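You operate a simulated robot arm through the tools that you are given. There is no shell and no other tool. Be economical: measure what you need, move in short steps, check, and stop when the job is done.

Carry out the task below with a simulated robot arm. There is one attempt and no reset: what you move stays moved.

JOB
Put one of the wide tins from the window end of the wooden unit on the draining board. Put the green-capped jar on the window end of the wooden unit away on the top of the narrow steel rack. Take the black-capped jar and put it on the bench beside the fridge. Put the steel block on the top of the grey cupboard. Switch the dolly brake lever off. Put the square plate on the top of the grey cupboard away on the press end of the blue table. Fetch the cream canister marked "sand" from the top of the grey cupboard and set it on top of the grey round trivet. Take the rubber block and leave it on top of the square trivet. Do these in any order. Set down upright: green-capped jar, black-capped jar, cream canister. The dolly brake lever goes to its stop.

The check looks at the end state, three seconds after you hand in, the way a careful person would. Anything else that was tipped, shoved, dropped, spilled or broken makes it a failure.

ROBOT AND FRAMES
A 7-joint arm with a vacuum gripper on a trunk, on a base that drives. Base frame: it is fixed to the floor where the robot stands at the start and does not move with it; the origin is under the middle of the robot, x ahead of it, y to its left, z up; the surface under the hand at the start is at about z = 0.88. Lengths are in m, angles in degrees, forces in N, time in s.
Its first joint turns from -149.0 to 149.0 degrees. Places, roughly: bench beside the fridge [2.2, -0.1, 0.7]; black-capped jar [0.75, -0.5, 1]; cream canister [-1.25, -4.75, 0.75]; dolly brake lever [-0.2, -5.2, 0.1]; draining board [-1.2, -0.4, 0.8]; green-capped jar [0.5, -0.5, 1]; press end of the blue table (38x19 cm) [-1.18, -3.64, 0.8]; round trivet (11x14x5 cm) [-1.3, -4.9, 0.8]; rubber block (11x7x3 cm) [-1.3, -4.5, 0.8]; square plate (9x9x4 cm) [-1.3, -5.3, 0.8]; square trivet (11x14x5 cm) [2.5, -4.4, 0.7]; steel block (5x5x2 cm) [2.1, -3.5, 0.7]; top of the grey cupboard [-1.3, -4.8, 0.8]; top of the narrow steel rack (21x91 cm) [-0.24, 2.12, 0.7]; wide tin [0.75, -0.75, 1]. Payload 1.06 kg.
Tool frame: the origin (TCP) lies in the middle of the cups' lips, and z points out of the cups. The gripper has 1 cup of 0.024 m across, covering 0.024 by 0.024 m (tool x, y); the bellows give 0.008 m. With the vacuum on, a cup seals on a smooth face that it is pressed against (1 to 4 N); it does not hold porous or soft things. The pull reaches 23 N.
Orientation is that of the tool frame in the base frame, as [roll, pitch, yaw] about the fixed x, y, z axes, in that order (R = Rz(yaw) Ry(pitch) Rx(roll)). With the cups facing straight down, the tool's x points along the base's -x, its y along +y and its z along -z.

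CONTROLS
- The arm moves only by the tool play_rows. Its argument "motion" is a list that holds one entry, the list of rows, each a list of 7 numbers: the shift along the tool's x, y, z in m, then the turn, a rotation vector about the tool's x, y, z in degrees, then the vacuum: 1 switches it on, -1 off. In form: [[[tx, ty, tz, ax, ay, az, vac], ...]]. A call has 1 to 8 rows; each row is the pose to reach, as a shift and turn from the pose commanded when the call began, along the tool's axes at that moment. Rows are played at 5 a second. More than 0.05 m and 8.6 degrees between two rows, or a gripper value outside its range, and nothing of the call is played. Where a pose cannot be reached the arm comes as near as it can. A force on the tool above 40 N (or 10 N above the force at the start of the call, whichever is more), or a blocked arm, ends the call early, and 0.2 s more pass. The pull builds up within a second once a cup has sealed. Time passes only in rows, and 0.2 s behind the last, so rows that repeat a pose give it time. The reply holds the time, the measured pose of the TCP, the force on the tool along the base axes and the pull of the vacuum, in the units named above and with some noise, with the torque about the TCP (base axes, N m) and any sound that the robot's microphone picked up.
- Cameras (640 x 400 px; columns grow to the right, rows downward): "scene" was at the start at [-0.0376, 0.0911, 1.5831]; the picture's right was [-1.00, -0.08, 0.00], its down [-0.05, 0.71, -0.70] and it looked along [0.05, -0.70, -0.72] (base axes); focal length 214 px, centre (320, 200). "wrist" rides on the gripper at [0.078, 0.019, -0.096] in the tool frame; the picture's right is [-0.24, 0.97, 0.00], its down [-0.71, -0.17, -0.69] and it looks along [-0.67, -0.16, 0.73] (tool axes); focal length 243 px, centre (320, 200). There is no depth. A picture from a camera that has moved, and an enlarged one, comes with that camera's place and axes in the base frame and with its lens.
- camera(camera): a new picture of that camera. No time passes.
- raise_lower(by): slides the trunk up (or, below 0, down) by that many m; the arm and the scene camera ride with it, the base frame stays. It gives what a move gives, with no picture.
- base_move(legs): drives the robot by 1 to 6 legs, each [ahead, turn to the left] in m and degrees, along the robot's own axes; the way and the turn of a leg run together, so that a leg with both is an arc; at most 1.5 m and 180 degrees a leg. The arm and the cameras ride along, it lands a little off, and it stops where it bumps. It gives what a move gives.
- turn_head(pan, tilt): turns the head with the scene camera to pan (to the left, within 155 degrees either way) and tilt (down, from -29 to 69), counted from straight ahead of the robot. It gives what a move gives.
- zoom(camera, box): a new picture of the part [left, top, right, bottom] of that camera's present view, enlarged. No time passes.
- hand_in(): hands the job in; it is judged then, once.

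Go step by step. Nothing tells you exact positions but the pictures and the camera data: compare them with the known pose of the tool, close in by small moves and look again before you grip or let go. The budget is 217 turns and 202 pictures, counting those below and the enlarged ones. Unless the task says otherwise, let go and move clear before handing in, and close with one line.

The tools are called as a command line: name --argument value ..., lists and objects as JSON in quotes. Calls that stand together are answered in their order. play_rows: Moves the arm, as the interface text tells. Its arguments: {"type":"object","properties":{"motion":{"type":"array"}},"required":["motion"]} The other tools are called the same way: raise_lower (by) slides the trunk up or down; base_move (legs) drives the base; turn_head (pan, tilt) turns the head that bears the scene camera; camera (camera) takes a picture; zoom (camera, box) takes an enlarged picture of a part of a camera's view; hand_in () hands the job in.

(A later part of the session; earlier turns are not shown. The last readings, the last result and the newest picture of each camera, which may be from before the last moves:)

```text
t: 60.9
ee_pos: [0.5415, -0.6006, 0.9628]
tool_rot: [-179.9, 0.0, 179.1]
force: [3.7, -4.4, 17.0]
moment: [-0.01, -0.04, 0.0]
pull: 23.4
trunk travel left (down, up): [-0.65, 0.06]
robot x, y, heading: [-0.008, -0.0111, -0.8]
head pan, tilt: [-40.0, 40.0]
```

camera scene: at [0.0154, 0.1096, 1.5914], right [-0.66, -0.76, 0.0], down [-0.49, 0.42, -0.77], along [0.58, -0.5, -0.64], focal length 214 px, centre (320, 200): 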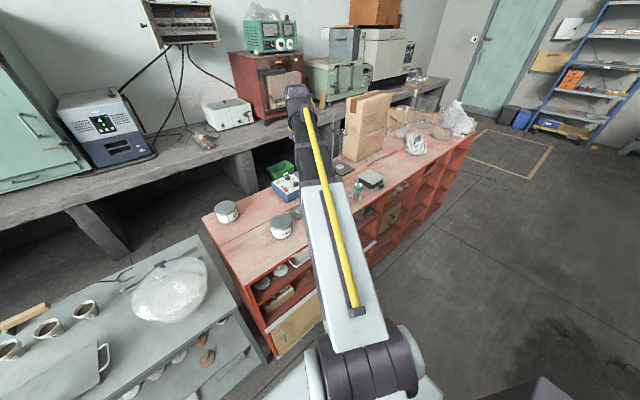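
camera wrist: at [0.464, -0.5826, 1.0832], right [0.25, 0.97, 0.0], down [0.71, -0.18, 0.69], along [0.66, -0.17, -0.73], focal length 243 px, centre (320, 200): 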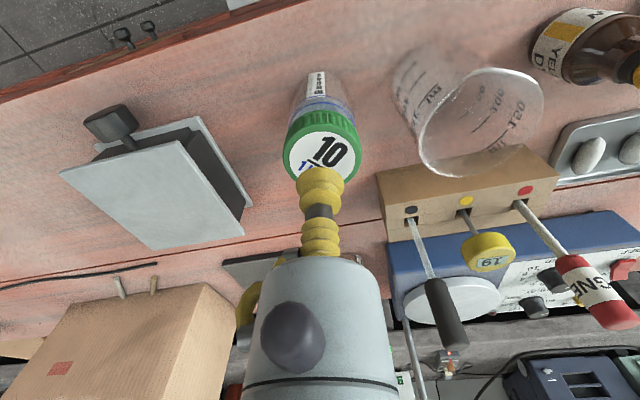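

Sealed. Lifting straight up.

play_rows --motion '[[[0, 0, -0.006, 0, 0, 0, 1], [0, 0, -0.03, 0, 0, 0, 1], [0, 0, -0.07, 0, 0, 0, 1], [0, 0, -0.11, 0, 0, 0, 1], [0, 0, -0.15, 0, 0, 0, 1], [0, 0, -0.19, 0, 0, 0, 1], [0, 0, -0.22, 0, 0, 0, 1], [0, 0, -0.24, 0, 0, 0, 1]]]'

camera --camera "wrist"

turn_head --pan 95 --tilt 25

zoom --camera "scene" --box '[100, 80, 460, 320]'

```text
t: 62.6
ee_pos: [0.5429, -0.601, 1.2045]
tool_rot: [180.0, -0.1, 179.1]
force: [-0.1, -0.8, -0.8]
moment: [0.01, -0.03, 0.0]
pull: 22.9
trunk travel left (down, up): [-0.65, 0.06]
robot x, y, heading: [-0.0104, -0.0073, -0.9]
head pan, tilt: [-40.0, 40.0]
```

```text
166 pictures are left
camera wrist: at [0.4652, -0.5818, 1.2995], right [0.25, 0.97, 0.0], down [0.71, -0.18, 0.68], along [0.66, -0.17, -0.73], focal length 243 px, centre (320, 200)
```

wrist: 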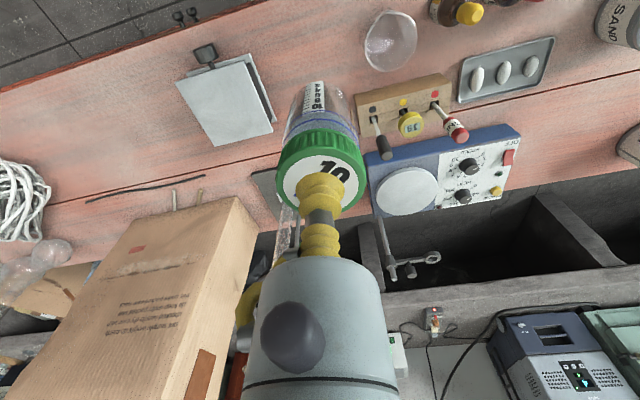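

```text
t: 64.8
ee_pos: [0.5422, -0.601, 1.2027]
tool_rot: [-179.9, 0.0, 179.1]
force: [0.0, -1.0, -0.8]
moment: [-0.02, 0.01, 0.04]
pull: 23.1
trunk travel left (down, up): [-0.65, 0.06]
robot x, y, heading: [-0.0078, -0.0021, -0.8]
head pan, tilt: [95.0, 25.0]
```

```text
1.67 times, centred on (280, 200) of scene
camera zoom: at [-0.0553, 0.2571, 1.6147], right [1.0, 0.07, 0.0], down [0.03, -0.42, -0.91], along [-0.06, 0.9, -0.42], focal length 358 px, centre (387, 200)
```

zoom: 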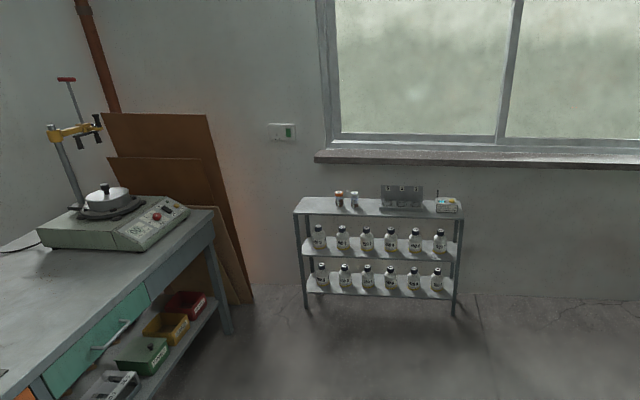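

The jar hangs straight. The rack top's left part (x≈−0.59, y≈2.1) is free. I'll turn left and drive there at carrying height.

base_move --legs '[[0, 106.5]]'

turn_head --pan 0 --tilt 40

camera --camera "scene"

```text
t: 69.7
ee_pos: [0.4148, 0.6851, 1.2026]
tool_rot: [180.0, 0.0, -75.0]
force: [0.5, -0.4, -1.7]
moment: [-0.03, 0.02, 0.02]
pull: 23.4
trunk travel left (down, up): [-0.65, 0.06]
robot x, y, heading: [-0.0092, -0.0083, 104.9]
head pan, tilt: [95.0, 25.0]
```

```text
t: 71.4
ee_pos: [0.4145, 0.6856, 1.2032]
tool_rot: [-180.0, 0.0, -75.0]
force: [0.3, 0.1, -0.9]
moment: [-0.02, 0.03, -0.01]
pull: 22.5
trunk travel left (down, up): [-0.65, 0.06]
robot x, y, heading: [-0.0061, -0.0069, 105.1]
head pan, tilt: [0.0, 40.0]
```

```text
164 pictures are left
camera scene: at [-0.181, -0.0104, 1.5914], right [0.97, 0.26, 0.0], down [0.17, -0.62, -0.77], along [-0.2, 0.74, -0.64], focal length 214 px, centre (320, 200)
```

scene: 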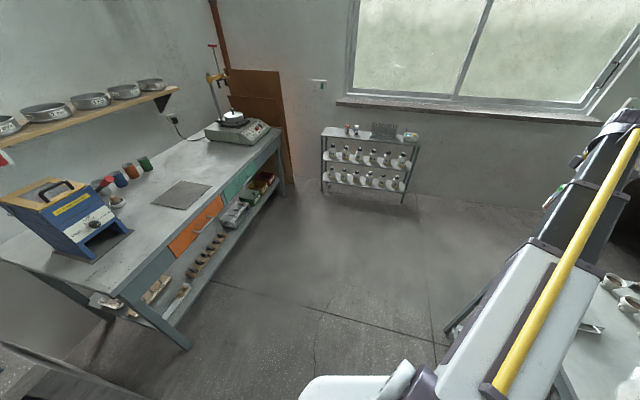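

Path is clear. Driving 1.3 m, then turning 52° left.

base_move --legs '[[1.3, 0]]'

base_move --legs '[[0, 52]]'

turn_head --pan -70 --tilt 40

camera --camera "scene"

camera --camera "wrist"

```text
t: 77.8
ee_pos: [0.0776, 1.9187, 1.2031]
tool_rot: [-180.0, -0.1, -74.7]
force: [0.7, 0.6, -1.1]
moment: [0.0, -0.02, 0.01]
pull: 22.9
trunk travel left (down, up): [-0.65, 0.06]
robot x, y, heading: [-0.3396, 1.2252, 105.4]
head pan, tilt: [0.0, 40.0]
```

```text
t: 80.5
ee_pos: [-0.6375, 1.9766, 1.2029]
tool_rot: [180.0, 0.0, -22.2]
force: [-0.5, -0.2, -0.6]
moment: [0.01, 0.0, 0.0]
pull: 23.3
trunk travel left (down, up): [-0.65, 0.06]
robot x, y, heading: [-0.341, 1.2247, 157.5]
head pan, tilt: [0.0, 40.0]
```

```text
t: 82.0
ee_pos: [-0.6367, 1.978, 1.2036]
tool_rot: [-180.0, 0.0, -22.2]
force: [0.3, 0.1, -1.3]
moment: [0.0, -0.01, -0.02]
pull: 22.9
trunk travel left (down, up): [-0.65, 0.06]
robot x, y, heading: [-0.3405, 1.2247, 157.7]
head pan, tilt: [-70.0, 40.0]
```

```text
163 pictures are left
camera scene: at [-0.3578, 1.1361, 1.5914], right [1.0, -0.04, 0.0], down [-0.02, -0.64, -0.77], along [0.03, 0.77, -0.64], focal length 214 px, centre (320, 200)
```

scene: 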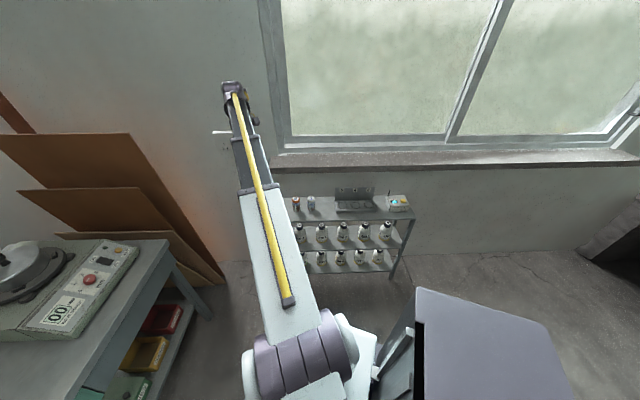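

```text
162 pictures are left
camera wrist: at [-0.5711, 1.9297, 1.2992], right [-0.59, -0.81, 0.0], down [-0.59, 0.43, 0.68], along [-0.56, 0.4, -0.73], focal length 243 px, centre (320, 200)
```

wrist: 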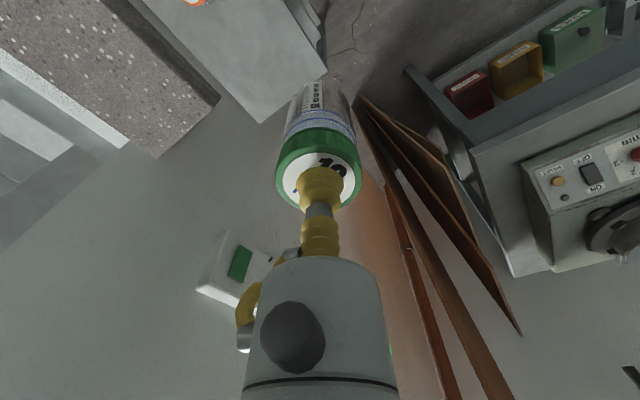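

The window sill overhangs the back of the rack top (front edge y≈2.15, z≈0.93, ending x≈−0.60), so I'll set the jar at the front left, about (−0.64, 2.06). Going down halfway and checking.

play_rows --motion '[[[-0.01, -0.027, 0.03, 0, 0, 0, 1], [-0.02, -0.05, 0.07, 0, 0, 0, 1], [-0.033, -0.08, 0.1, 0, 0, 0, 1], [-0.033, -0.08, 0.15, 0, 0, 0, 1], [-0.033, -0.08, 0.19, 0, 0, 0, 1], [-0.033, -0.08, 0.23, 0, 0, 0, 1]]]'

camera --camera "wrist"

zoom --camera "scene" --box '[200, 60, 440, 260]'

```text
t: 83.3
ee_pos: [-0.6354, 2.0667, 0.9734]
tool_rot: [179.9, 0.0, -22.2]
force: [0.7, -0.4, -1.0]
moment: [0.0, -0.01, 0.03]
pull: 22.7
trunk travel left (down, up): [-0.65, 0.06]
robot x, y, heading: [-0.3437, 1.2224, 157.7]
head pan, tilt: [-70.0, 40.0]
```

```text
161 pictures are left
camera wrist: at [-0.5705, 2.0183, 1.0686], right [-0.59, -0.81, 0.0], down [-0.59, 0.43, 0.68], along [-0.56, 0.4, -0.73], focal length 243 px, centre (320, 200)
```

wrist: 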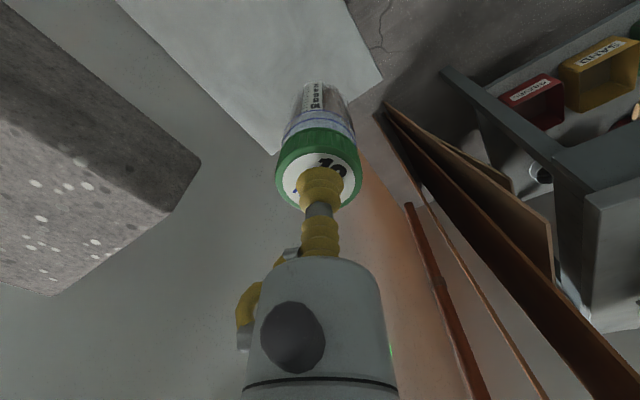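

```text
2.00 times, centred on (320, 160) of scene
camera zoom: at [-0.3578, 1.1363, 1.5915], right [1.0, -0.04, 0.0], down [-0.03, -0.64, -0.77], along [0.03, 0.77, -0.64], focal length 429 px, centre (320, 280)
```

zoom: 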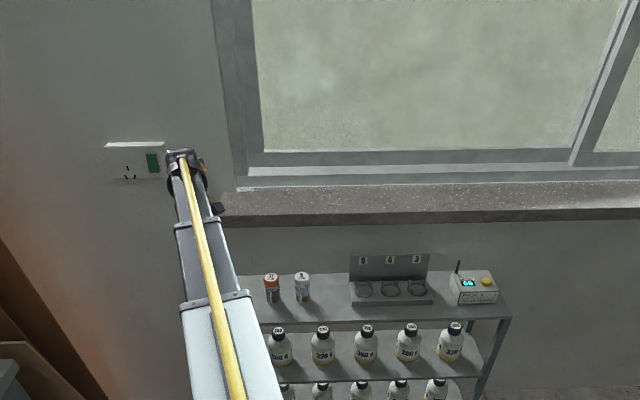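

The jar is over the shelf, 8 cm from the sill. Lowering to just above the surface.

play_rows --motion '[[[0, 0, 0.04, 0, 0, 0, 1], [0, 0, 0.08, 0, 0, 0, 1], [0, 0, 0.12, 0, 0, 0, 1], [0, 0, 0.15, 0, 0, 0, 1], [0, 0, 0.165, 0, 0, 0, 1], [0, 0, 0.172, 0, 0, 0, 1]]]'

camera --camera "wrist"

```text
t: 84.8
ee_pos: [-0.6374, 2.0648, 0.8014]
tool_rot: [180.0, 0.0, -22.2]
force: [0.4, 0.7, -1.9]
moment: [-0.02, -0.02, 0.06]
pull: 22.6
trunk travel left (down, up): [-0.65, 0.06]
robot x, y, heading: [-0.3375, 1.221, 158.1]
head pan, tilt: [-70.0, 40.0]
```

```text
159 pictures are left
camera wrist: at [-0.5723, 2.0173, 0.8973], right [-0.59, -0.81, 0.0], down [-0.59, 0.43, 0.68], along [-0.56, 0.4, -0.73], focal length 243 px, centre (320, 200)
```

wrist: 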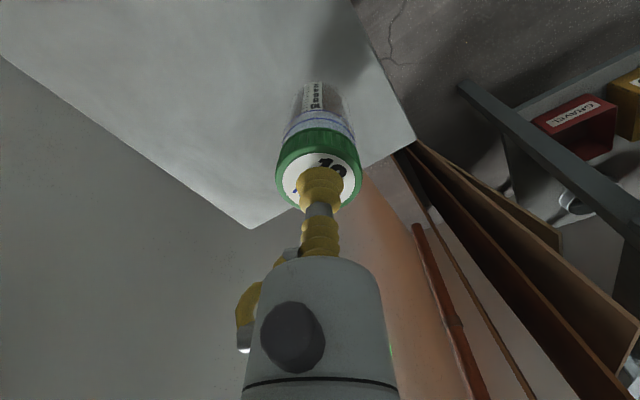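

play_rows --motion '[[[0, 0, 0.003, 0, 0, 0, 1], [0, 0, 0.006, 0, 0, 0, 1], [0, 0, 0.009, 0, 0, 0, 1], [0, 0, 0.012, 0, 0, 0, 1]]]'

```text
t: 85.8
ee_pos: [-0.637, 2.0645, 0.7884]
tool_rot: [-179.9, 0.0, -22.3]
force: [-0.2, 0.6, -1.1]
moment: [-0.01, -0.01, 0.0]
pull: 22.9
trunk travel left (down, up): [-0.65, 0.06]
robot x, y, heading: [-0.3411, 1.2223, 157.8]
head pan, tilt: [-70.0, 40.0]
```

Not touching yet; a little further.

play_rows --motion '[[[0, 0, 0.002, 0, 0, 0, 1], [0, 0, 0.004, 0, 0, 0, 1], [0, 0, 0.006, 0, 0, 0, 1]]]'

```text
t: 86.5
ee_pos: [-0.6363, 2.0633, 0.7855]
tool_rot: [-179.9, 0.0, -22.1]
force: [-1.6, 4.3, 18.5]
moment: [0.0, 0.01, -0.02]
pull: 22.7
trunk travel left (down, up): [-0.65, 0.06]
robot x, y, heading: [-0.3424, 1.2235, 157.7]
head pan, tilt: [-70.0, 40.0]
```

Contact. Easing up 3 mm, releasing and rising.

play_rows --motion '[[[0, 0, -0.003, 0, 0, 0, 1], [0, 0, -0.003, 0, 0, 0, -1], [0, 0, -0.003, 0, 0, 0, -1], [0, 0, -0.003, 0, 0, 0, -1], [0, 0, -0.012, 0, 0, 0, -1], [0, 0, -0.05, 0, 0, 0, -1], [0, 0, -0.1, 0, 0, 0, -1], [0, 0, -0.15, 0, 0, 0, -1]]]'

camera --camera "wrist"

```text
t: 88.3
ee_pos: [-0.6384, 2.0634, 0.9352]
tool_rot: [180.0, 0.0, -22.4]
force: [0.8, -0.9, -1.0]
moment: [0.04, -0.01, 0.0]
pull: 0.0
trunk travel left (down, up): [-0.65, 0.06]
robot x, y, heading: [-0.3411, 1.2237, 157.6]
head pan, tilt: [-70.0, 40.0]
```

```text
158 pictures are left
camera wrist: at [-0.5735, 2.016, 1.0305], right [-0.59, -0.81, 0.0], down [-0.59, 0.43, 0.68], along [-0.56, 0.4, -0.73], focal length 243 px, centre (320, 200)
```

wrist: 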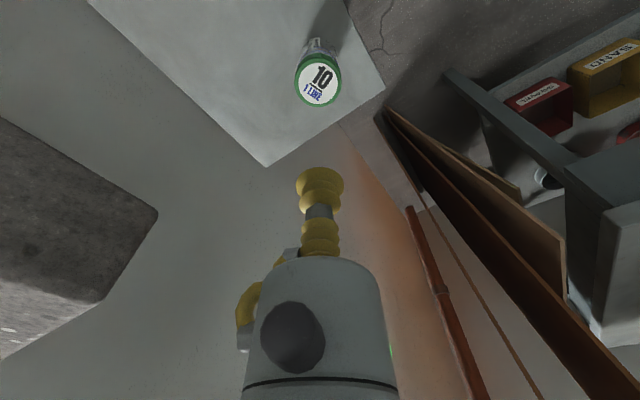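

The green jar stands upright on the rack. Rising and retracting from the sill, then driving back to the unit for the black-capped jar.

play_rows --motion '[[[0.01, 0.025, -0.03, 0, 0, 0, -1], [0.02, 0.05, -0.07, 0, 0, 0, -1], [0.033, 0.08, -0.1, 0, 0, 0, -1], [0.033, 0.08, -0.15, 0, 0, 0, -1], [0.033, 0.08, -0.2, 0, 0, 0, -1], [0.033, 0.08, -0.25, 0, 0, 0, -1], [0.033, 0.08, -0.27, 0, 0, 0, -1]]]'

```text
t: 90.0
ee_pos: [-0.6368, 1.9797, 1.203]
tool_rot: [-179.9, 0.0, -22.2]
force: [0.6, 0.5, 0.1]
moment: [-0.01, -0.04, 0.01]
pull: 0.0
trunk travel left (down, up): [-0.65, 0.06]
robot x, y, heading: [-0.3402, 1.2257, 157.7]
head pan, tilt: [-70.0, 40.0]
```

Reversing to about (0, −0.25) beside the unit, keeping the arm over the free side for now.

base_move --legs '[[0, -55.1], [-1.5, 0], [0, -42]]'

play_rows --motion '[[[0.018, 0.02, 0, 0, 0, 0, -1], [0.037, 0.04, 0, 0, 0, 0, -1], [0.055, 0.06, 0, 0, 0, 0, -1], [0.072, 0.08, 0, 0, 0, 0, -1]]]'

turn_head --pan -75 --tilt 35

camera --camera "scene"

```text
t: 101.6
ee_pos: [0.7552, -0.02, 1.2032]
tool_rot: [180.0, -0.1, -120.1]
force: [0.6, 1.1, 0.2]
moment: [0.02, 0.0, -0.01]
pull: 0.0
trunk travel left (down, up): [-0.65, 0.06]
robot x, y, heading: [-0.0324, -0.2117, 60.2]
head pan, tilt: [-70.0, 40.0]
```

```text
t: 102.6
ee_pos: [0.6501, -0.0425, 1.2044]
tool_rot: [180.0, 0.0, -120.1]
force: [0.4, -0.7, -0.4]
moment: [-0.01, -0.01, -0.03]
pull: 0.1
trunk travel left (down, up): [-0.65, 0.06]
robot x, y, heading: [-0.0305, -0.2096, 59.6]
head pan, tilt: [-70.0, 40.0]
```

```text
t: 103.3
ee_pos: [0.6519, -0.0426, 1.2047]
tool_rot: [180.0, 0.0, -120.1]
force: [-0.3, -0.5, 0.0]
moment: [-0.01, 0.04, 0.02]
pull: 0.1
trunk travel left (down, up): [-0.65, 0.06]
robot x, y, heading: [-0.0337, -0.2076, 59.9]
head pan, tilt: [-75.0, 35.0]
```

```text
157 pictures are left
camera scene: at [-0.1173, -0.187, 1.5989], right [-0.26, -0.97, 0.0], down [-0.55, 0.15, -0.82], along [0.79, -0.21, -0.57], focal length 214 px, centre (320, 200)
```

scene: 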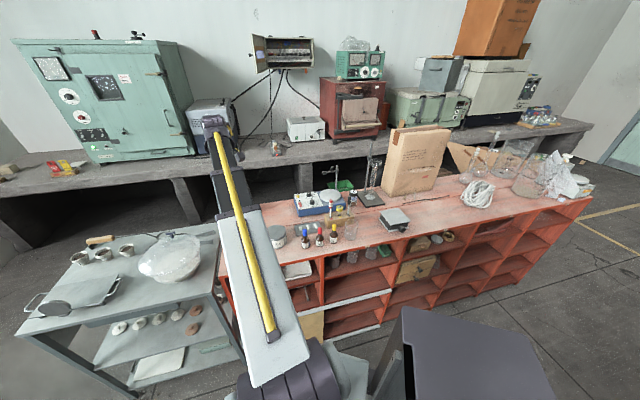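

I can now see the stands clearly from the side. Enlarging the area by the black-capped jar.

zoom --camera "scene" --box '[270, 120, 470, 245]'

```text
3.20 times, centred on (370, 182) of scene
camera zoom: at [-0.1173, -0.187, 1.5989], right [-0.26, -0.97, 0.0], down [-0.55, 0.15, -0.82], along [0.79, -0.21, -0.57], focal length 686 px, centre (160, 256)
```

zoom: 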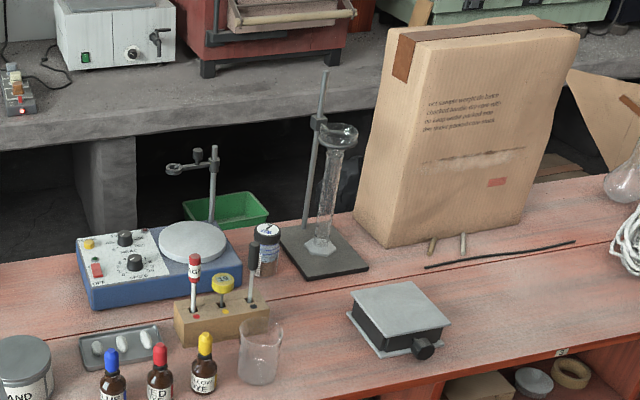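

The jar is at about (0.78, −0.617), with ≥0.1 m to the stirrer rod (top z≈1.12) and the cylinder. Turning the base to bring the arm there.

base_move --legs '[[0, -40]]'

camera --camera "wrist"

```text
t: 105.5
ee_pos: [0.6035, -0.512, 1.205]
tool_rot: [-180.0, -0.1, -159.2]
force: [-0.6, -0.2, 0.2]
moment: [-0.03, -0.01, -0.02]
pull: 0.1
trunk travel left (down, up): [-0.65, 0.06]
robot x, y, heading: [-0.0338, -0.207, 20.6]
head pan, tilt: [-75.0, 35.0]
```

```text
155 pictures are left
camera wrist: at [0.5232, -0.5238, 1.3004], right [-0.12, 0.99, 0.0], down [0.72, 0.09, 0.68], along [0.68, 0.08, -0.73], focal length 243 px, centre (320, 200)
```

wrist: 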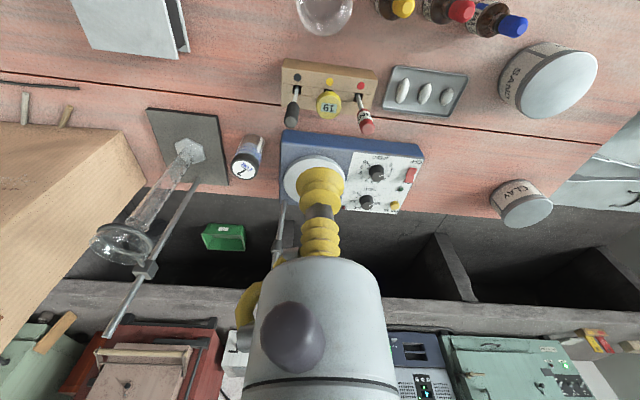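

Cap at (0.777, −0.622). Moving over it at height.

play_rows --motion '[[[-0.025, -0.033, 0, 0, 0, 0, -1], [-0.05, -0.066, 0, 0, 0, 0, -1], [-0.075, -0.099, 0, 0, 0, 0, -1], [-0.1, -0.132, 0.0, 0, 0, 0, -1], [-0.124, -0.164, 0.02, 0, 0, 0, -1], [-0.124, -0.164, 0.06, 0, 0, 0, -1]]]'

camera --camera "wrist"

camera --camera "scene"

```text
t: 106.9
ee_pos: [0.7781, -0.6225, 1.1426]
tool_rot: [-180.0, 0.0, -159.3]
force: [-0.7, -0.5, 0.7]
moment: [-0.02, -0.02, 0.0]
pull: 0.1
trunk travel left (down, up): [-0.65, 0.06]
robot x, y, heading: [-0.0353, -0.2151, 20.6]
head pan, tilt: [-75.0, 35.0]
```

```text
154 pictures are left
camera wrist: at [0.6984, -0.6333, 1.2376], right [-0.12, 0.99, 0.0], down [0.72, 0.09, 0.68], along [0.68, 0.08, -0.73], focal length 243 px, centre (320, 200)
```

wrist: 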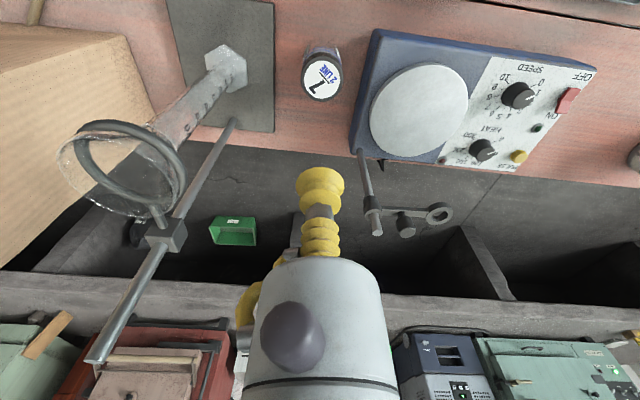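

```text
153 pictures are left
camera scene: at [-0.0833, -0.139, 1.599], right [-0.81, -0.58, 0.0], down [-0.33, 0.47, -0.82], along [0.48, -0.67, -0.57], focal length 214 px, centre (320, 200)
```

scene: 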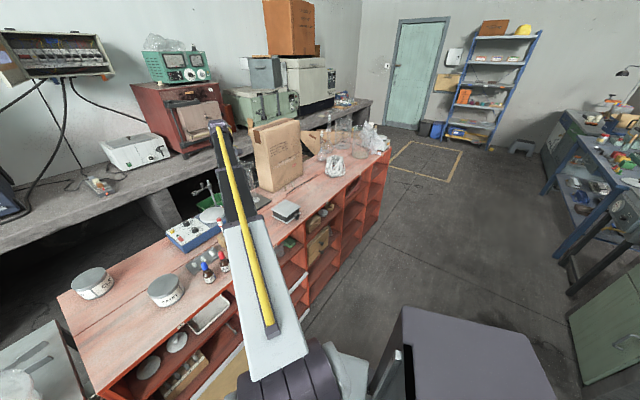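

Aligned over the cap. Lowering to just above.

play_rows --motion '[[[-0.001, 0.002, 0.04, 0, 0, 0, -1], [-0.002, 0.002, 0.08, 0, 0, 0, -1], [-0.002, 0.002, 0.12, 0, 0, 0, -1], [-0.002, 0.002, 0.15, 0, 0, 0, -1]]]'

camera --camera "wrist"

```text
t: 107.9
ee_pos: [0.78, -0.6208, 0.9966]
tool_rot: [179.9, -0.1, -159.2]
force: [-0.1, 0.4, -0.5]
moment: [0.05, 0.02, -0.04]
pull: 0.2
trunk travel left (down, up): [-0.65, 0.06]
robot x, y, heading: [-0.0304, -0.2112, 20.7]
head pan, tilt: [-75.0, 35.0]
```

```text
152 pictures are left
camera wrist: at [0.6996, -0.632, 1.0922], right [-0.12, 0.99, 0.0], down [0.72, 0.09, 0.68], along [0.68, 0.08, -0.73], focal length 243 px, centre (320, 200)
```

wrist: 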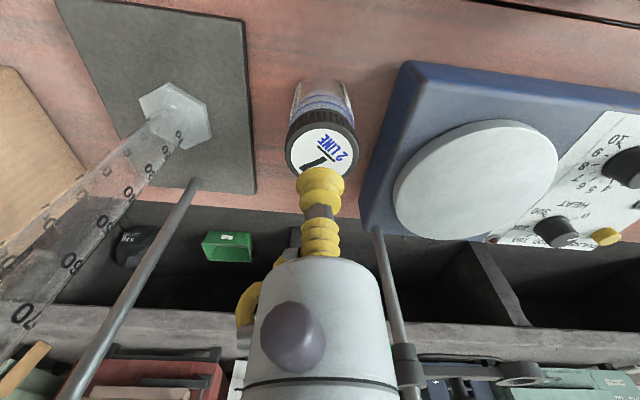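

Centred. Pressing down with the vacuum on.

play_rows --motion '[[[0, 0, 0.015, 0, 0, 0, 1], [0, 0, 0.024, 0, 0, 0, 1], [0, 0, 0.028, 0, 0, 0, 1], [0, 0, 0.031, 0, 0, 0, 1], [0, 0, 0.033, 0, 0, 0, 1], [0, 0, 0.033, 0, 0, 0, 1], [0, 0, 0.033, 0, 0, 0, 1]]]'

```text
t: 109.5
ee_pos: [0.7772, -0.6206, 0.9628]
tool_rot: [-179.9, 0.1, -159.2]
force: [2.0, -4.2, 18.1]
moment: [-0.03, -0.03, -0.02]
pull: 22.8
trunk travel left (down, up): [-0.65, 0.06]
robot x, y, heading: [-0.0338, -0.2126, 20.7]
head pan, tilt: [-75.0, 35.0]
```

Sealed. Lifting straight up.

play_rows --motion '[[[0, 0, -0.005, 0, 0, 0, 1], [0, 0, -0.04, 0, 0, 0, 1], [0, 0, -0.08, 0, 0, 0, 1], [0, 0, -0.12, 0, 0, 0, 1], [0, 0, -0.16, 0, 0, 0, 1], [0, 0, -0.2, 0, 0, 0, 1], [0, 0, -0.24, 0, 0, 0, 1]]]'

play_rows --motion '[[[0.025, 0.033, -0.01, 0, 0, 0, 1], [0.05, 0.066, -0.02, 0, 0, 0, 1], [0.075, 0.099, -0.03, 0, 0, 0, 1], [0.1, 0.132, -0.03, 0, 0, 0, 1], [0.124, 0.164, -0.03, 0, 0, 0, 1]]]'

camera --camera "wrist"

```text
t: 111.1
ee_pos: [0.778, -0.6208, 1.2005]
tool_rot: [-180.0, 0.0, -159.3]
force: [0.3, 0.4, -1.0]
moment: [0.01, 0.02, 0.01]
pull: 22.6
trunk travel left (down, up): [-0.65, 0.06]
robot x, y, heading: [-0.0326, -0.2127, 20.6]
head pan, tilt: [-75.0, 35.0]
```

```text
t: 112.3
ee_pos: [0.6051, -0.5115, 1.2343]
tool_rot: [180.0, 0.0, -159.4]
force: [0.5, 0.2, -0.9]
moment: [0.01, -0.01, -0.04]
pull: 23.2
trunk travel left (down, up): [-0.65, 0.06]
robot x, y, heading: [-0.0333, -0.215, 20.9]
head pan, tilt: [-75.0, 35.0]
```

```text
151 pictures are left
camera wrist: at [0.5243, -0.5214, 1.3296], right [-0.12, 0.99, 0.0], down [0.72, 0.09, 0.68], along [0.68, 0.08, -0.73], focal length 243 px, centre (320, 200)
```

wrist: 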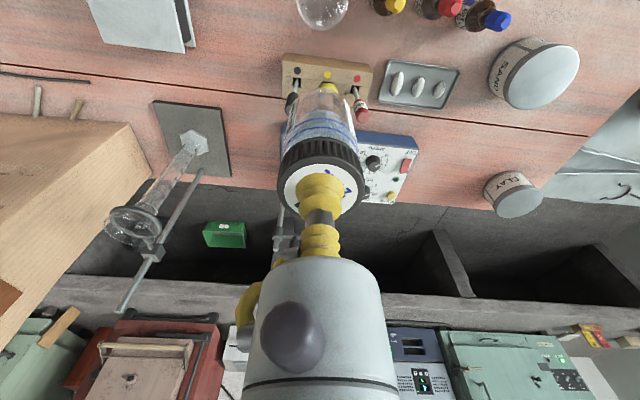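

Jar held well. Driving around the cart: first up to about (−0.08, 1.24), then facing +x, and looking at the corridor.

base_move --legs '[[0, 71.3], [1.45, 0], [0, -92]]'

turn_head --pan -10 --tilt 35

camera --camera "scene"

```text
t: 126.5
ee_pos: [0.3927, 0.7286, 1.2329]
tool_rot: [180.0, 0.0, -179.1]
force: [-0.5, 0.7, -1.1]
moment: [-0.01, -0.02, 0.03]
pull: 23.1
trunk travel left (down, up): [-0.65, 0.06]
robot x, y, heading: [-0.1079, 1.2265, 0.7]
head pan, tilt: [-75.0, 35.0]
```

```text
t: 127.9
ee_pos: [0.3946, 0.7279, 1.2339]
tool_rot: [180.0, 0.0, -179.1]
force: [0.8, -0.1, -0.9]
moment: [0.0, -0.02, 0.0]
pull: 22.5
trunk travel left (down, up): [-0.65, 0.06]
robot x, y, heading: [-0.1093, 1.2249, 0.8]
head pan, tilt: [-10.0, 35.0]
```

```text
150 pictures are left
camera scene: at [-0.0668, 1.3827, 1.599], right [-0.16, -0.99, 0.0], down [-0.57, 0.09, -0.82], along [0.81, -0.13, -0.57], focal length 214 px, centre (320, 200)
```

scene: 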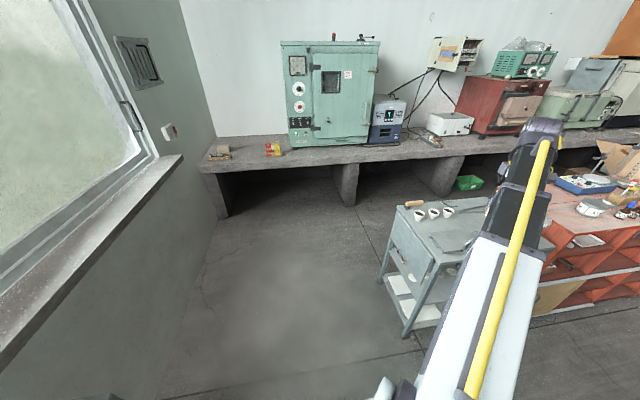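

The corridor between cart and bench is visible and open. Driving ahead to about x=1.37.

base_move --legs '[[1.48, 0], [0, -60]]'

turn_head --pan 0 --tilt 40

camera --camera "scene"

```text
t: 137.8
ee_pos: [1.1839, 0.5744, 1.2337]
tool_rot: [180.0, 0.0, 122.1]
force: [-0.1, -0.2, -1.1]
moment: [0.01, -0.01, 0.01]
pull: 22.7
trunk travel left (down, up): [-0.65, 0.06]
robot x, y, heading: [1.3484, 1.2638, -57.9]
head pan, tilt: [-10.0, 35.0]
```

```text
t: 138.5
ee_pos: [1.1845, 0.5757, 1.2332]
tool_rot: [-179.9, 0.0, 122.1]
force: [0.1, 1.2, -1.2]
moment: [0.01, 0.0, 0.01]
pull: 23.2
trunk travel left (down, up): [-0.65, 0.06]
robot x, y, heading: [1.3526, 1.2623, -58.0]
head pan, tilt: [0.0, 40.0]
```

```text
149 pictures are left
camera scene: at [1.5171, 1.3184, 1.5914], right [-0.85, -0.53, 0.0], down [-0.34, 0.54, -0.77], along [0.41, -0.65, -0.64], focal length 214 px, centre (320, 200)
```

scene: 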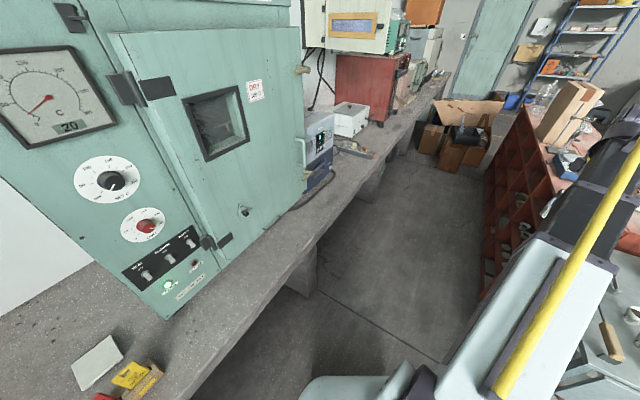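

The corridor (x≈0.98…1.88) looks passable. Driving in along its middle.

base_move --legs '[[0, -27.6], [0.95, 0]]'

base_move --legs '[[0, 98]]'

turn_head --pan -25 --tilt 40

camera --camera "scene"

camera --camera "wrist"

```text
t: 144.8
ee_pos: [0.9687, -0.2221, 1.2334]
tool_rot: [-180.0, 0.1, 94.8]
force: [0.0, -0.1, -1.8]
moment: [0.01, 0.01, 0.02]
pull: 22.5
trunk travel left (down, up): [-0.65, 0.06]
robot x, y, heading: [1.4326, 0.3134, -85.0]
head pan, tilt: [0.0, 40.0]
```

```text
t: 149.3
ee_pos: [2.0127, -0.0903, 1.2338]
tool_rot: [-180.0, 0.0, -168.8]
force: [0.2, 0.0, -2.0]
moment: [0.01, 0.01, -0.02]
pull: 22.6
trunk travel left (down, up): [-0.65, 0.06]
robot x, y, heading: [1.4305, 0.3127, 11.1]
head pan, tilt: [0.0, 40.0]
```

```text
t: 150.2
ee_pos: [2.0106, -0.0898, 1.2338]
tool_rot: [180.0, -0.1, -168.9]
force: [0.5, 0.0, -1.9]
moment: [-0.01, -0.02, 0.01]
pull: 22.5
trunk travel left (down, up): [-0.65, 0.06]
robot x, y, heading: [1.4322, 0.309, 11.3]
head pan, tilt: [-25.0, 40.0]
```

```text
148 pictures are left
camera scene: at [1.4375, 0.4504, 1.5914], right [-0.24, -0.97, 0.0], down [-0.62, 0.15, -0.77], along [0.74, -0.18, -0.64], focal length 214 px, centre (320, 200)
```

scene: 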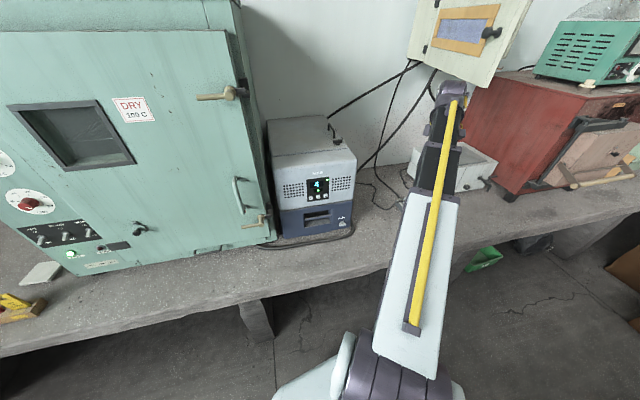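

```text
147 pictures are left
camera wrist: at [1.931, -0.0873, 1.3295], right [0.04, 1.0, 0.0], down [0.73, -0.03, 0.68], along [0.68, -0.03, -0.73], focal length 243 px, centre (320, 200)
```

wrist: 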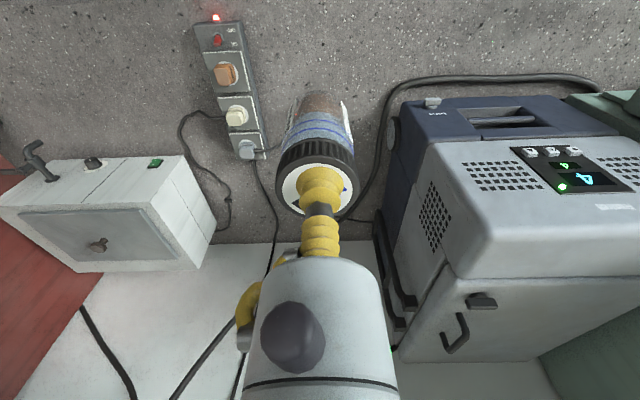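

The portable fridge is on the right of the view; the bare bench at about (2.10, −0.09), between it and the power strip, is clear. Moving over and lowering.

play_rows --motion '[[[-0.03, -0.006, 0.02, 0, 0, 0, 1], [-0.06, -0.012, 0.05, 0, 0, 0, 1], [-0.088, -0.017, 0.08, 0, 0, 0, 1], [-0.088, -0.017, 0.13, 0, 0, 0, 1], [-0.088, -0.017, 0.18, 0, 0, 0, 1], [-0.088, -0.017, 0.23, 0, 0, 0, 1], [-0.088, -0.017, 0.28, 0, 0, 0, 1], [-0.088, -0.017, 0.32, 0, 0, 0, 1]]]'

camera --camera "wrist"

```text
t: 152.0
ee_pos: [2.1057, -0.0906, 0.9139]
tool_rot: [-180.0, 0.1, -168.7]
force: [0.0, -0.4, -1.6]
moment: [0.03, 0.0, -0.02]
pull: 22.7
trunk travel left (down, up): [-0.65, 0.06]
robot x, y, heading: [1.4298, 0.3058, 11.3]
head pan, tilt: [-25.0, 40.0]
```

```text
146 pictures are left
camera wrist: at [2.0242, -0.0881, 1.009], right [0.04, 1.0, 0.0], down [0.73, -0.03, 0.69], along [0.68, -0.03, -0.73], focal length 243 px, centre (320, 200)
```

wrist: 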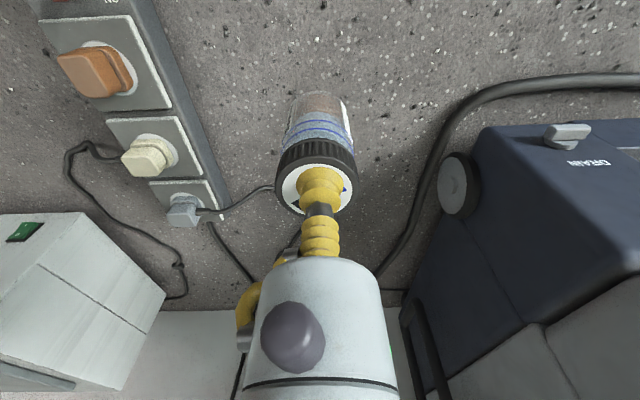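

The cables are behind and to the side. Lowering on.

play_rows --motion '[[[0, 0, 0.04, 0, 0, 0, 1], [0, 0, 0.08, 0, 0, 0, 1], [0, 0, 0.1, 0, 0, 0, 1], [0, 0, 0.11, 0, 0, 0, 1], [0, 0, 0.117, 0, 0, 0, 1], [0, 0, 0.122, 0, 0, 0, 1]]]'

camera --camera "wrist"

```text
t: 153.4
ee_pos: [2.101, -0.0902, 0.792]
tool_rot: [-180.0, 0.0, -168.9]
force: [-0.1, 0.1, -1.8]
moment: [-0.01, 0.03, 0.01]
pull: 22.8
trunk travel left (down, up): [-0.65, 0.06]
robot x, y, heading: [1.4287, 0.3115, 11.3]
head pan, tilt: [-25.0, 40.0]
```

```text
145 pictures are left
camera wrist: at [2.0201, -0.0868, 0.8875], right [0.04, 1.0, 0.0], down [0.73, -0.03, 0.69], along [0.68, -0.03, -0.73], focal length 243 px, centre (320, 200)
```

wrist: 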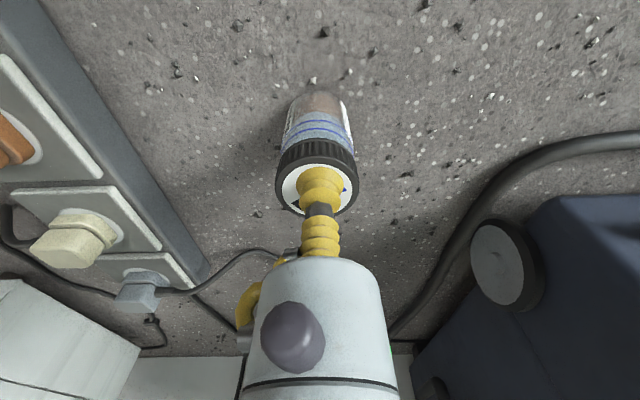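

Close above the surface. Small steps to contact.

play_rows --motion '[[[0, 0, 0.003, 0, 0, 0, 1], [0, 0, 0.006, 0, 0, 0, 1], [0, 0, 0.009, 0, 0, 0, 1]]]'

```text
t: 154.2
ee_pos: [2.0997, -0.0897, 0.7843]
tool_rot: [-179.9, 0.1, -168.7]
force: [2.2, -3.2, 18.5]
moment: [0.06, 0.0, 0.0]
pull: 23.0
trunk travel left (down, up): [-0.65, 0.06]
robot x, y, heading: [1.4287, 0.3106, 11.4]
head pan, tilt: [-25.0, 40.0]
```

Contact. Releasing and rising.

play_rows --motion '[[[0, 0, -0.003, 0, 0, 0, 1], [0, 0, -0.003, 0, 0, 0, -1], [0, 0, -0.003, 0, 0, 0, -1], [0, 0, -0.003, 0, 0, 0, -1], [0, 0, -0.012, 0, 0, 0, -1], [0, 0, -0.05, 0, 0, 0, -1], [0, 0, -0.1, 0, 0, 0, -1], [0, 0, -0.15, 0, 0, 0, -1]]]'

camera --camera "wrist"

```text
t: 156.0
ee_pos: [2.1023, -0.0901, 0.9333]
tool_rot: [-179.9, 0.0, -168.8]
force: [0.6, -0.2, 0.0]
moment: [0.01, -0.02, -0.02]
pull: 0.1
trunk travel left (down, up): [-0.65, 0.06]
robot x, y, heading: [1.4291, 0.3135, 11.4]
head pan, tilt: [-25.0, 40.0]
```

```text
144 pictures are left
camera wrist: at [2.022, -0.0873, 1.0292], right [0.04, 1.0, 0.0], down [0.73, -0.03, 0.68], along [0.68, -0.03, -0.73], focal length 243 px, centre (320, 200)
```

wrist: 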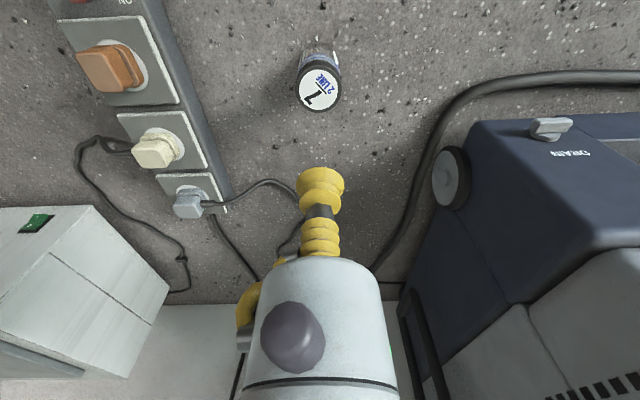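

The black-capped jar stands by the fridge. Raising the arm to travel height and backing out of the corridor.

play_rows --motion '[[[0, 0, -0.05, 0, 0, 0, -1], [0, 0, -0.1, 0, 0, 0, -1], [0.03, 0.006, -0.14, 0, 0, 0, -1], [0.06, 0.012, -0.18, 0, 0, 0, -1], [0.088, 0.017, -0.22, 0, 0, 0, -1], [0.088, 0.017, -0.26, 0, 0, 0, -1], [0.088, 0.017, -0.3, 0, 0, 0, -1]]]'

```text
refused: row 3 steps farther than a row can; nothing moved
```

play_rows --motion '[[[0, 0, -0.048, 0, 0, 0, -1], [0, 0, -0.096, 0, 0, 0, -1], [0.02, 0.004, -0.14, 0, 0, 0, -1], [0.04, 0.008, -0.18, 0, 0, 0, -1], [0.06, 0.012, -0.22, 0, 0, 0, -1], [0.08, 0.016, -0.26, 0, 0, 0, -1], [0.088, 0.017, -0.3, 0, 0, 0, -1]]]'

```text
t: 157.6
ee_pos: [2.0115, -0.0877, 1.2325]
tool_rot: [-180.0, 0.0, -168.8]
force: [-0.3, 0.4, 0.2]
moment: [-0.02, 0.02, 0.01]
pull: 0.0
trunk travel left (down, up): [-0.65, 0.06]
robot x, y, heading: [1.4347, 0.3089, 11.1]
head pan, tilt: [-25.0, 40.0]
```

base_move --legs '[[0, -96], [-0.95, 0], [0, -95], [1.48, 0], [0, 90]]'

turn_head --pan 0 --tilt 25

camera --camera "scene"

```text
t: 181.4
ee_pos: [-0.6513, 0.6566, 1.232]
tool_rot: [-179.9, 0.0, 94.2]
force: [-0.5, -0.4, -0.9]
moment: [0.01, 0.02, 0.02]
pull: 0.1
trunk travel left (down, up): [-0.65, 0.06]
robot x, y, heading: [-0.1877, 1.1834, -85.6]
head pan, tilt: [-25.0, 40.0]
```

```text
t: 182.3
ee_pos: [-0.6512, 0.658, 1.2327]
tool_rot: [180.0, 0.0, 94.2]
force: [-0.2, -0.2, 0.3]
moment: [0.01, 0.0, -0.01]
pull: 0.0
trunk travel left (down, up): [-0.65, 0.06]
robot x, y, heading: [-0.188, 1.185, -85.8]
head pan, tilt: [0.0, 25.0]
```

```text
143 pictures are left
camera scene: at [-0.011, 1.1518, 1.6147], right [-1.0, -0.07, 0.0], down [-0.03, 0.42, -0.91], along [0.07, -0.9, -0.42], focal length 214 px, centre (320, 200)
```

scene: 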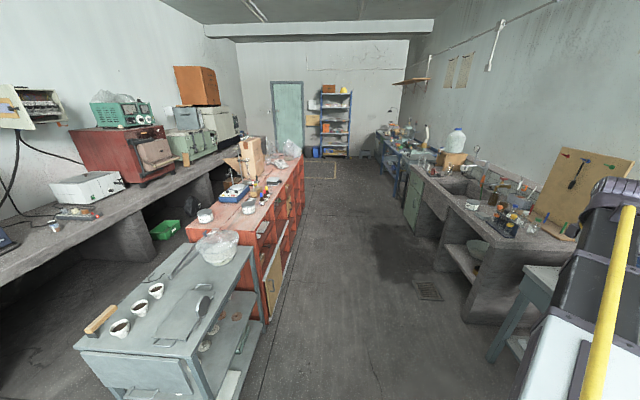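

The aisle is clear. Driving down it toward the far end.

base_move --legs '[[0, -4.5], [1.4, 0], [1.4, 0], [1.2, 0]]'

turn_head --pan 50 --tilt 25

camera --camera "scene"

turn_head --pan -20 --tilt 35

camera --camera "scene"

```text
t: 202.1
ee_pos: [-0.5394, -3.3417, 1.2314]
tool_rot: [180.0, 0.0, 93.8]
force: [-0.1, -0.7, -0.4]
moment: [0.0, -0.02, 0.01]
pull: 0.1
trunk travel left (down, up): [-0.65, 0.06]
robot x, y, heading: [-0.0671, -2.8166, -86.1]
head pan, tilt: [0.0, 25.0]
```

```text
t: 203.2
ee_pos: [-0.5379, -3.342, 1.232]
tool_rot: [179.9, 0.0, 93.9]
force: [1.4, 0.3, -0.2]
moment: [-0.01, 0.03, 0.0]
pull: 0.1
trunk travel left (down, up): [-0.65, 0.06]
robot x, y, heading: [-0.0679, -2.8178, -86.2]
head pan, tilt: [50.0, 25.0]
```

```text
142 pictures are left
camera scene: at [0.1728, -2.8133, 1.6147], right [-0.59, -0.81, 0.0], down [-0.34, 0.25, -0.91], along [0.73, -0.53, -0.42], focal length 214 px, centre (320, 200)
```

scene: 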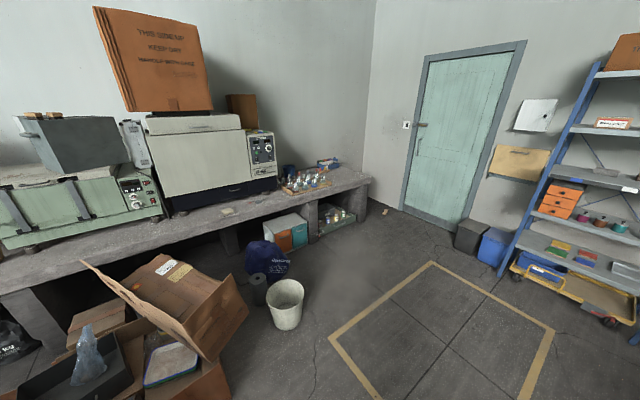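

```text
t: 204.6
ee_pos: [-0.5388, -3.3412, 1.2328]
tool_rot: [-180.0, 0.1, 93.9]
force: [-0.1, 0.3, -0.4]
moment: [-0.02, 0.03, -0.03]
pull: 0.2
trunk travel left (down, up): [-0.65, 0.06]
robot x, y, heading: [-0.0687, -2.8149, -85.8]
head pan, tilt: [-20.0, 35.0]
```

```text
141 pictures are left
camera scene: at [0.074, -2.8436, 1.599], right [-0.96, 0.28, 0.0], down [0.16, 0.55, -0.82], along [-0.23, -0.79, -0.57], focal length 214 px, centre (320, 200)
```

scene: 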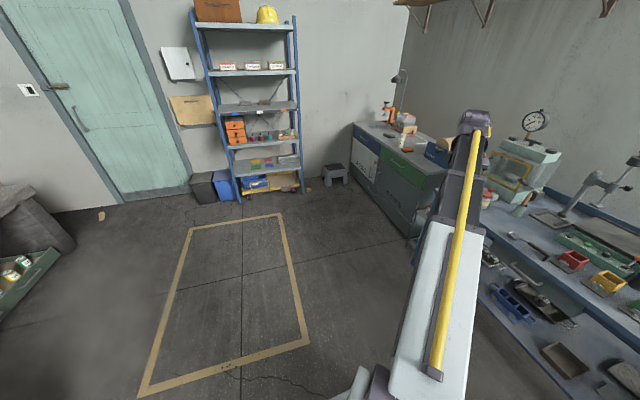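

I'm at the far end: bench with steel block and square trivet to the left, shelf with dolly ahead, grey cupboard to the right. Enlarging the bench end.

turn_head --pan 55 --tilt 25

zoom --camera "scene" --box '[200, 120, 420, 260]'

turn_head --pan -20 --tilt 25

zoom --camera "scene" --box '[180, 120, 480, 320]'

```text
t: 206.1
ee_pos: [-0.5382, -3.3418, 1.2326]
tool_rot: [179.9, 0.0, 93.9]
force: [0.4, -0.3, 0.6]
moment: [0.02, 0.02, -0.03]
pull: 0.2
trunk travel left (down, up): [-0.65, 0.06]
robot x, y, heading: [-0.0707, -2.8156, -85.9]
head pan, tilt: [55.0, 25.0]
```

```text
2.86 times, centred on (310, 190) of scene
camera zoom: at [0.1773, -2.8066, 1.6147], right [-0.52, -0.86, 0.0], down [-0.36, 0.22, -0.91], along [0.78, -0.47, -0.42], focal length 613 px, centre (349, 229)
```

zoom: 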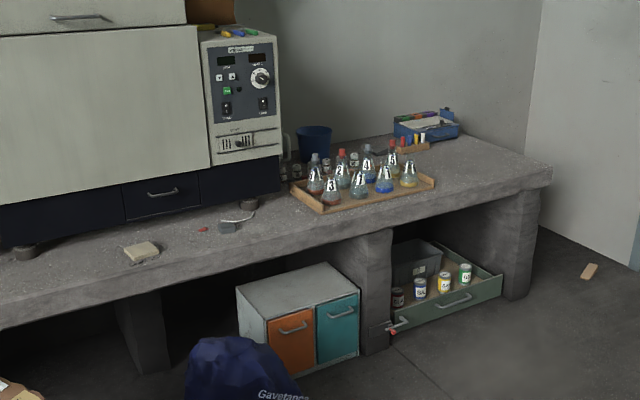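

```text
t: 207.6
ee_pos: [-0.5387, -3.3407, 1.2324]
tool_rot: [180.0, -0.1, 94.0]
force: [0.1, 0.3, -0.2]
moment: [0.0, 0.02, 0.04]
pull: 0.1
trunk travel left (down, up): [-0.65, 0.06]
robot x, y, heading: [-0.0707, -2.8164, -86.2]
head pan, tilt: [-20.0, 25.0]
```

```text
2.00 times, centred on (330, 220) of scene
camera zoom: at [0.0729, -2.8475, 1.6147], right [-0.96, 0.28, 0.0], down [0.12, 0.41, -0.91], along [-0.25, -0.87, -0.42], focal length 429 px, centre (300, 160)
```

zoom: 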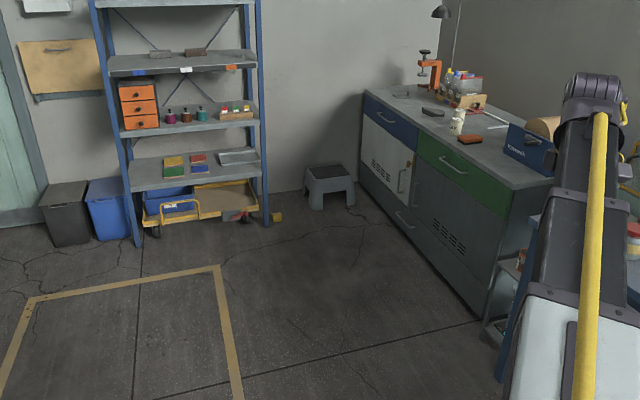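

I'll drive to about (0.8, −4.0) and then toward the bench, keeping clear of the bucket, and look closely there.

base_move --legs '[[0, 32.4], [1.47, 0], [0, 55.7]]'

turn_head --pan 0 --tilt 35

camera --camera "scene"

```text
t: 218.8
ee_pos: [1.3053, -4.4578, 1.2321]
tool_rot: [180.0, 0.0, -176.7]
force: [-0.2, -0.9, 0.2]
moment: [-0.01, 0.04, -0.01]
pull: 0.2
trunk travel left (down, up): [-0.65, 0.06]
robot x, y, heading: [0.7863, -3.9834, 3.4]
head pan, tilt: [-20.0, 25.0]
```

```text
t: 219.7
ee_pos: [1.3077, -4.4575, 1.233]
tool_rot: [180.0, 0.0, -176.7]
force: [-0.7, 0.2, 0.1]
moment: [0.03, 0.02, 0.01]
pull: 0.0
trunk travel left (down, up): [-0.65, 0.06]
robot x, y, heading: [0.7848, -3.9832, 3.5]
head pan, tilt: [0.0, 35.0]
```

```text
138 pictures are left
camera scene: at [0.8215, -3.8097, 1.599], right [0.06, -1.0, 0.0], down [-0.57, -0.03, -0.82], along [0.82, 0.05, -0.57], focal length 214 px, centre (320, 200)
```

scene: 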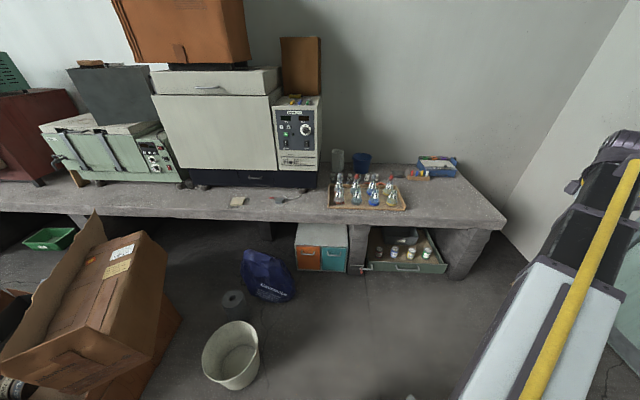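

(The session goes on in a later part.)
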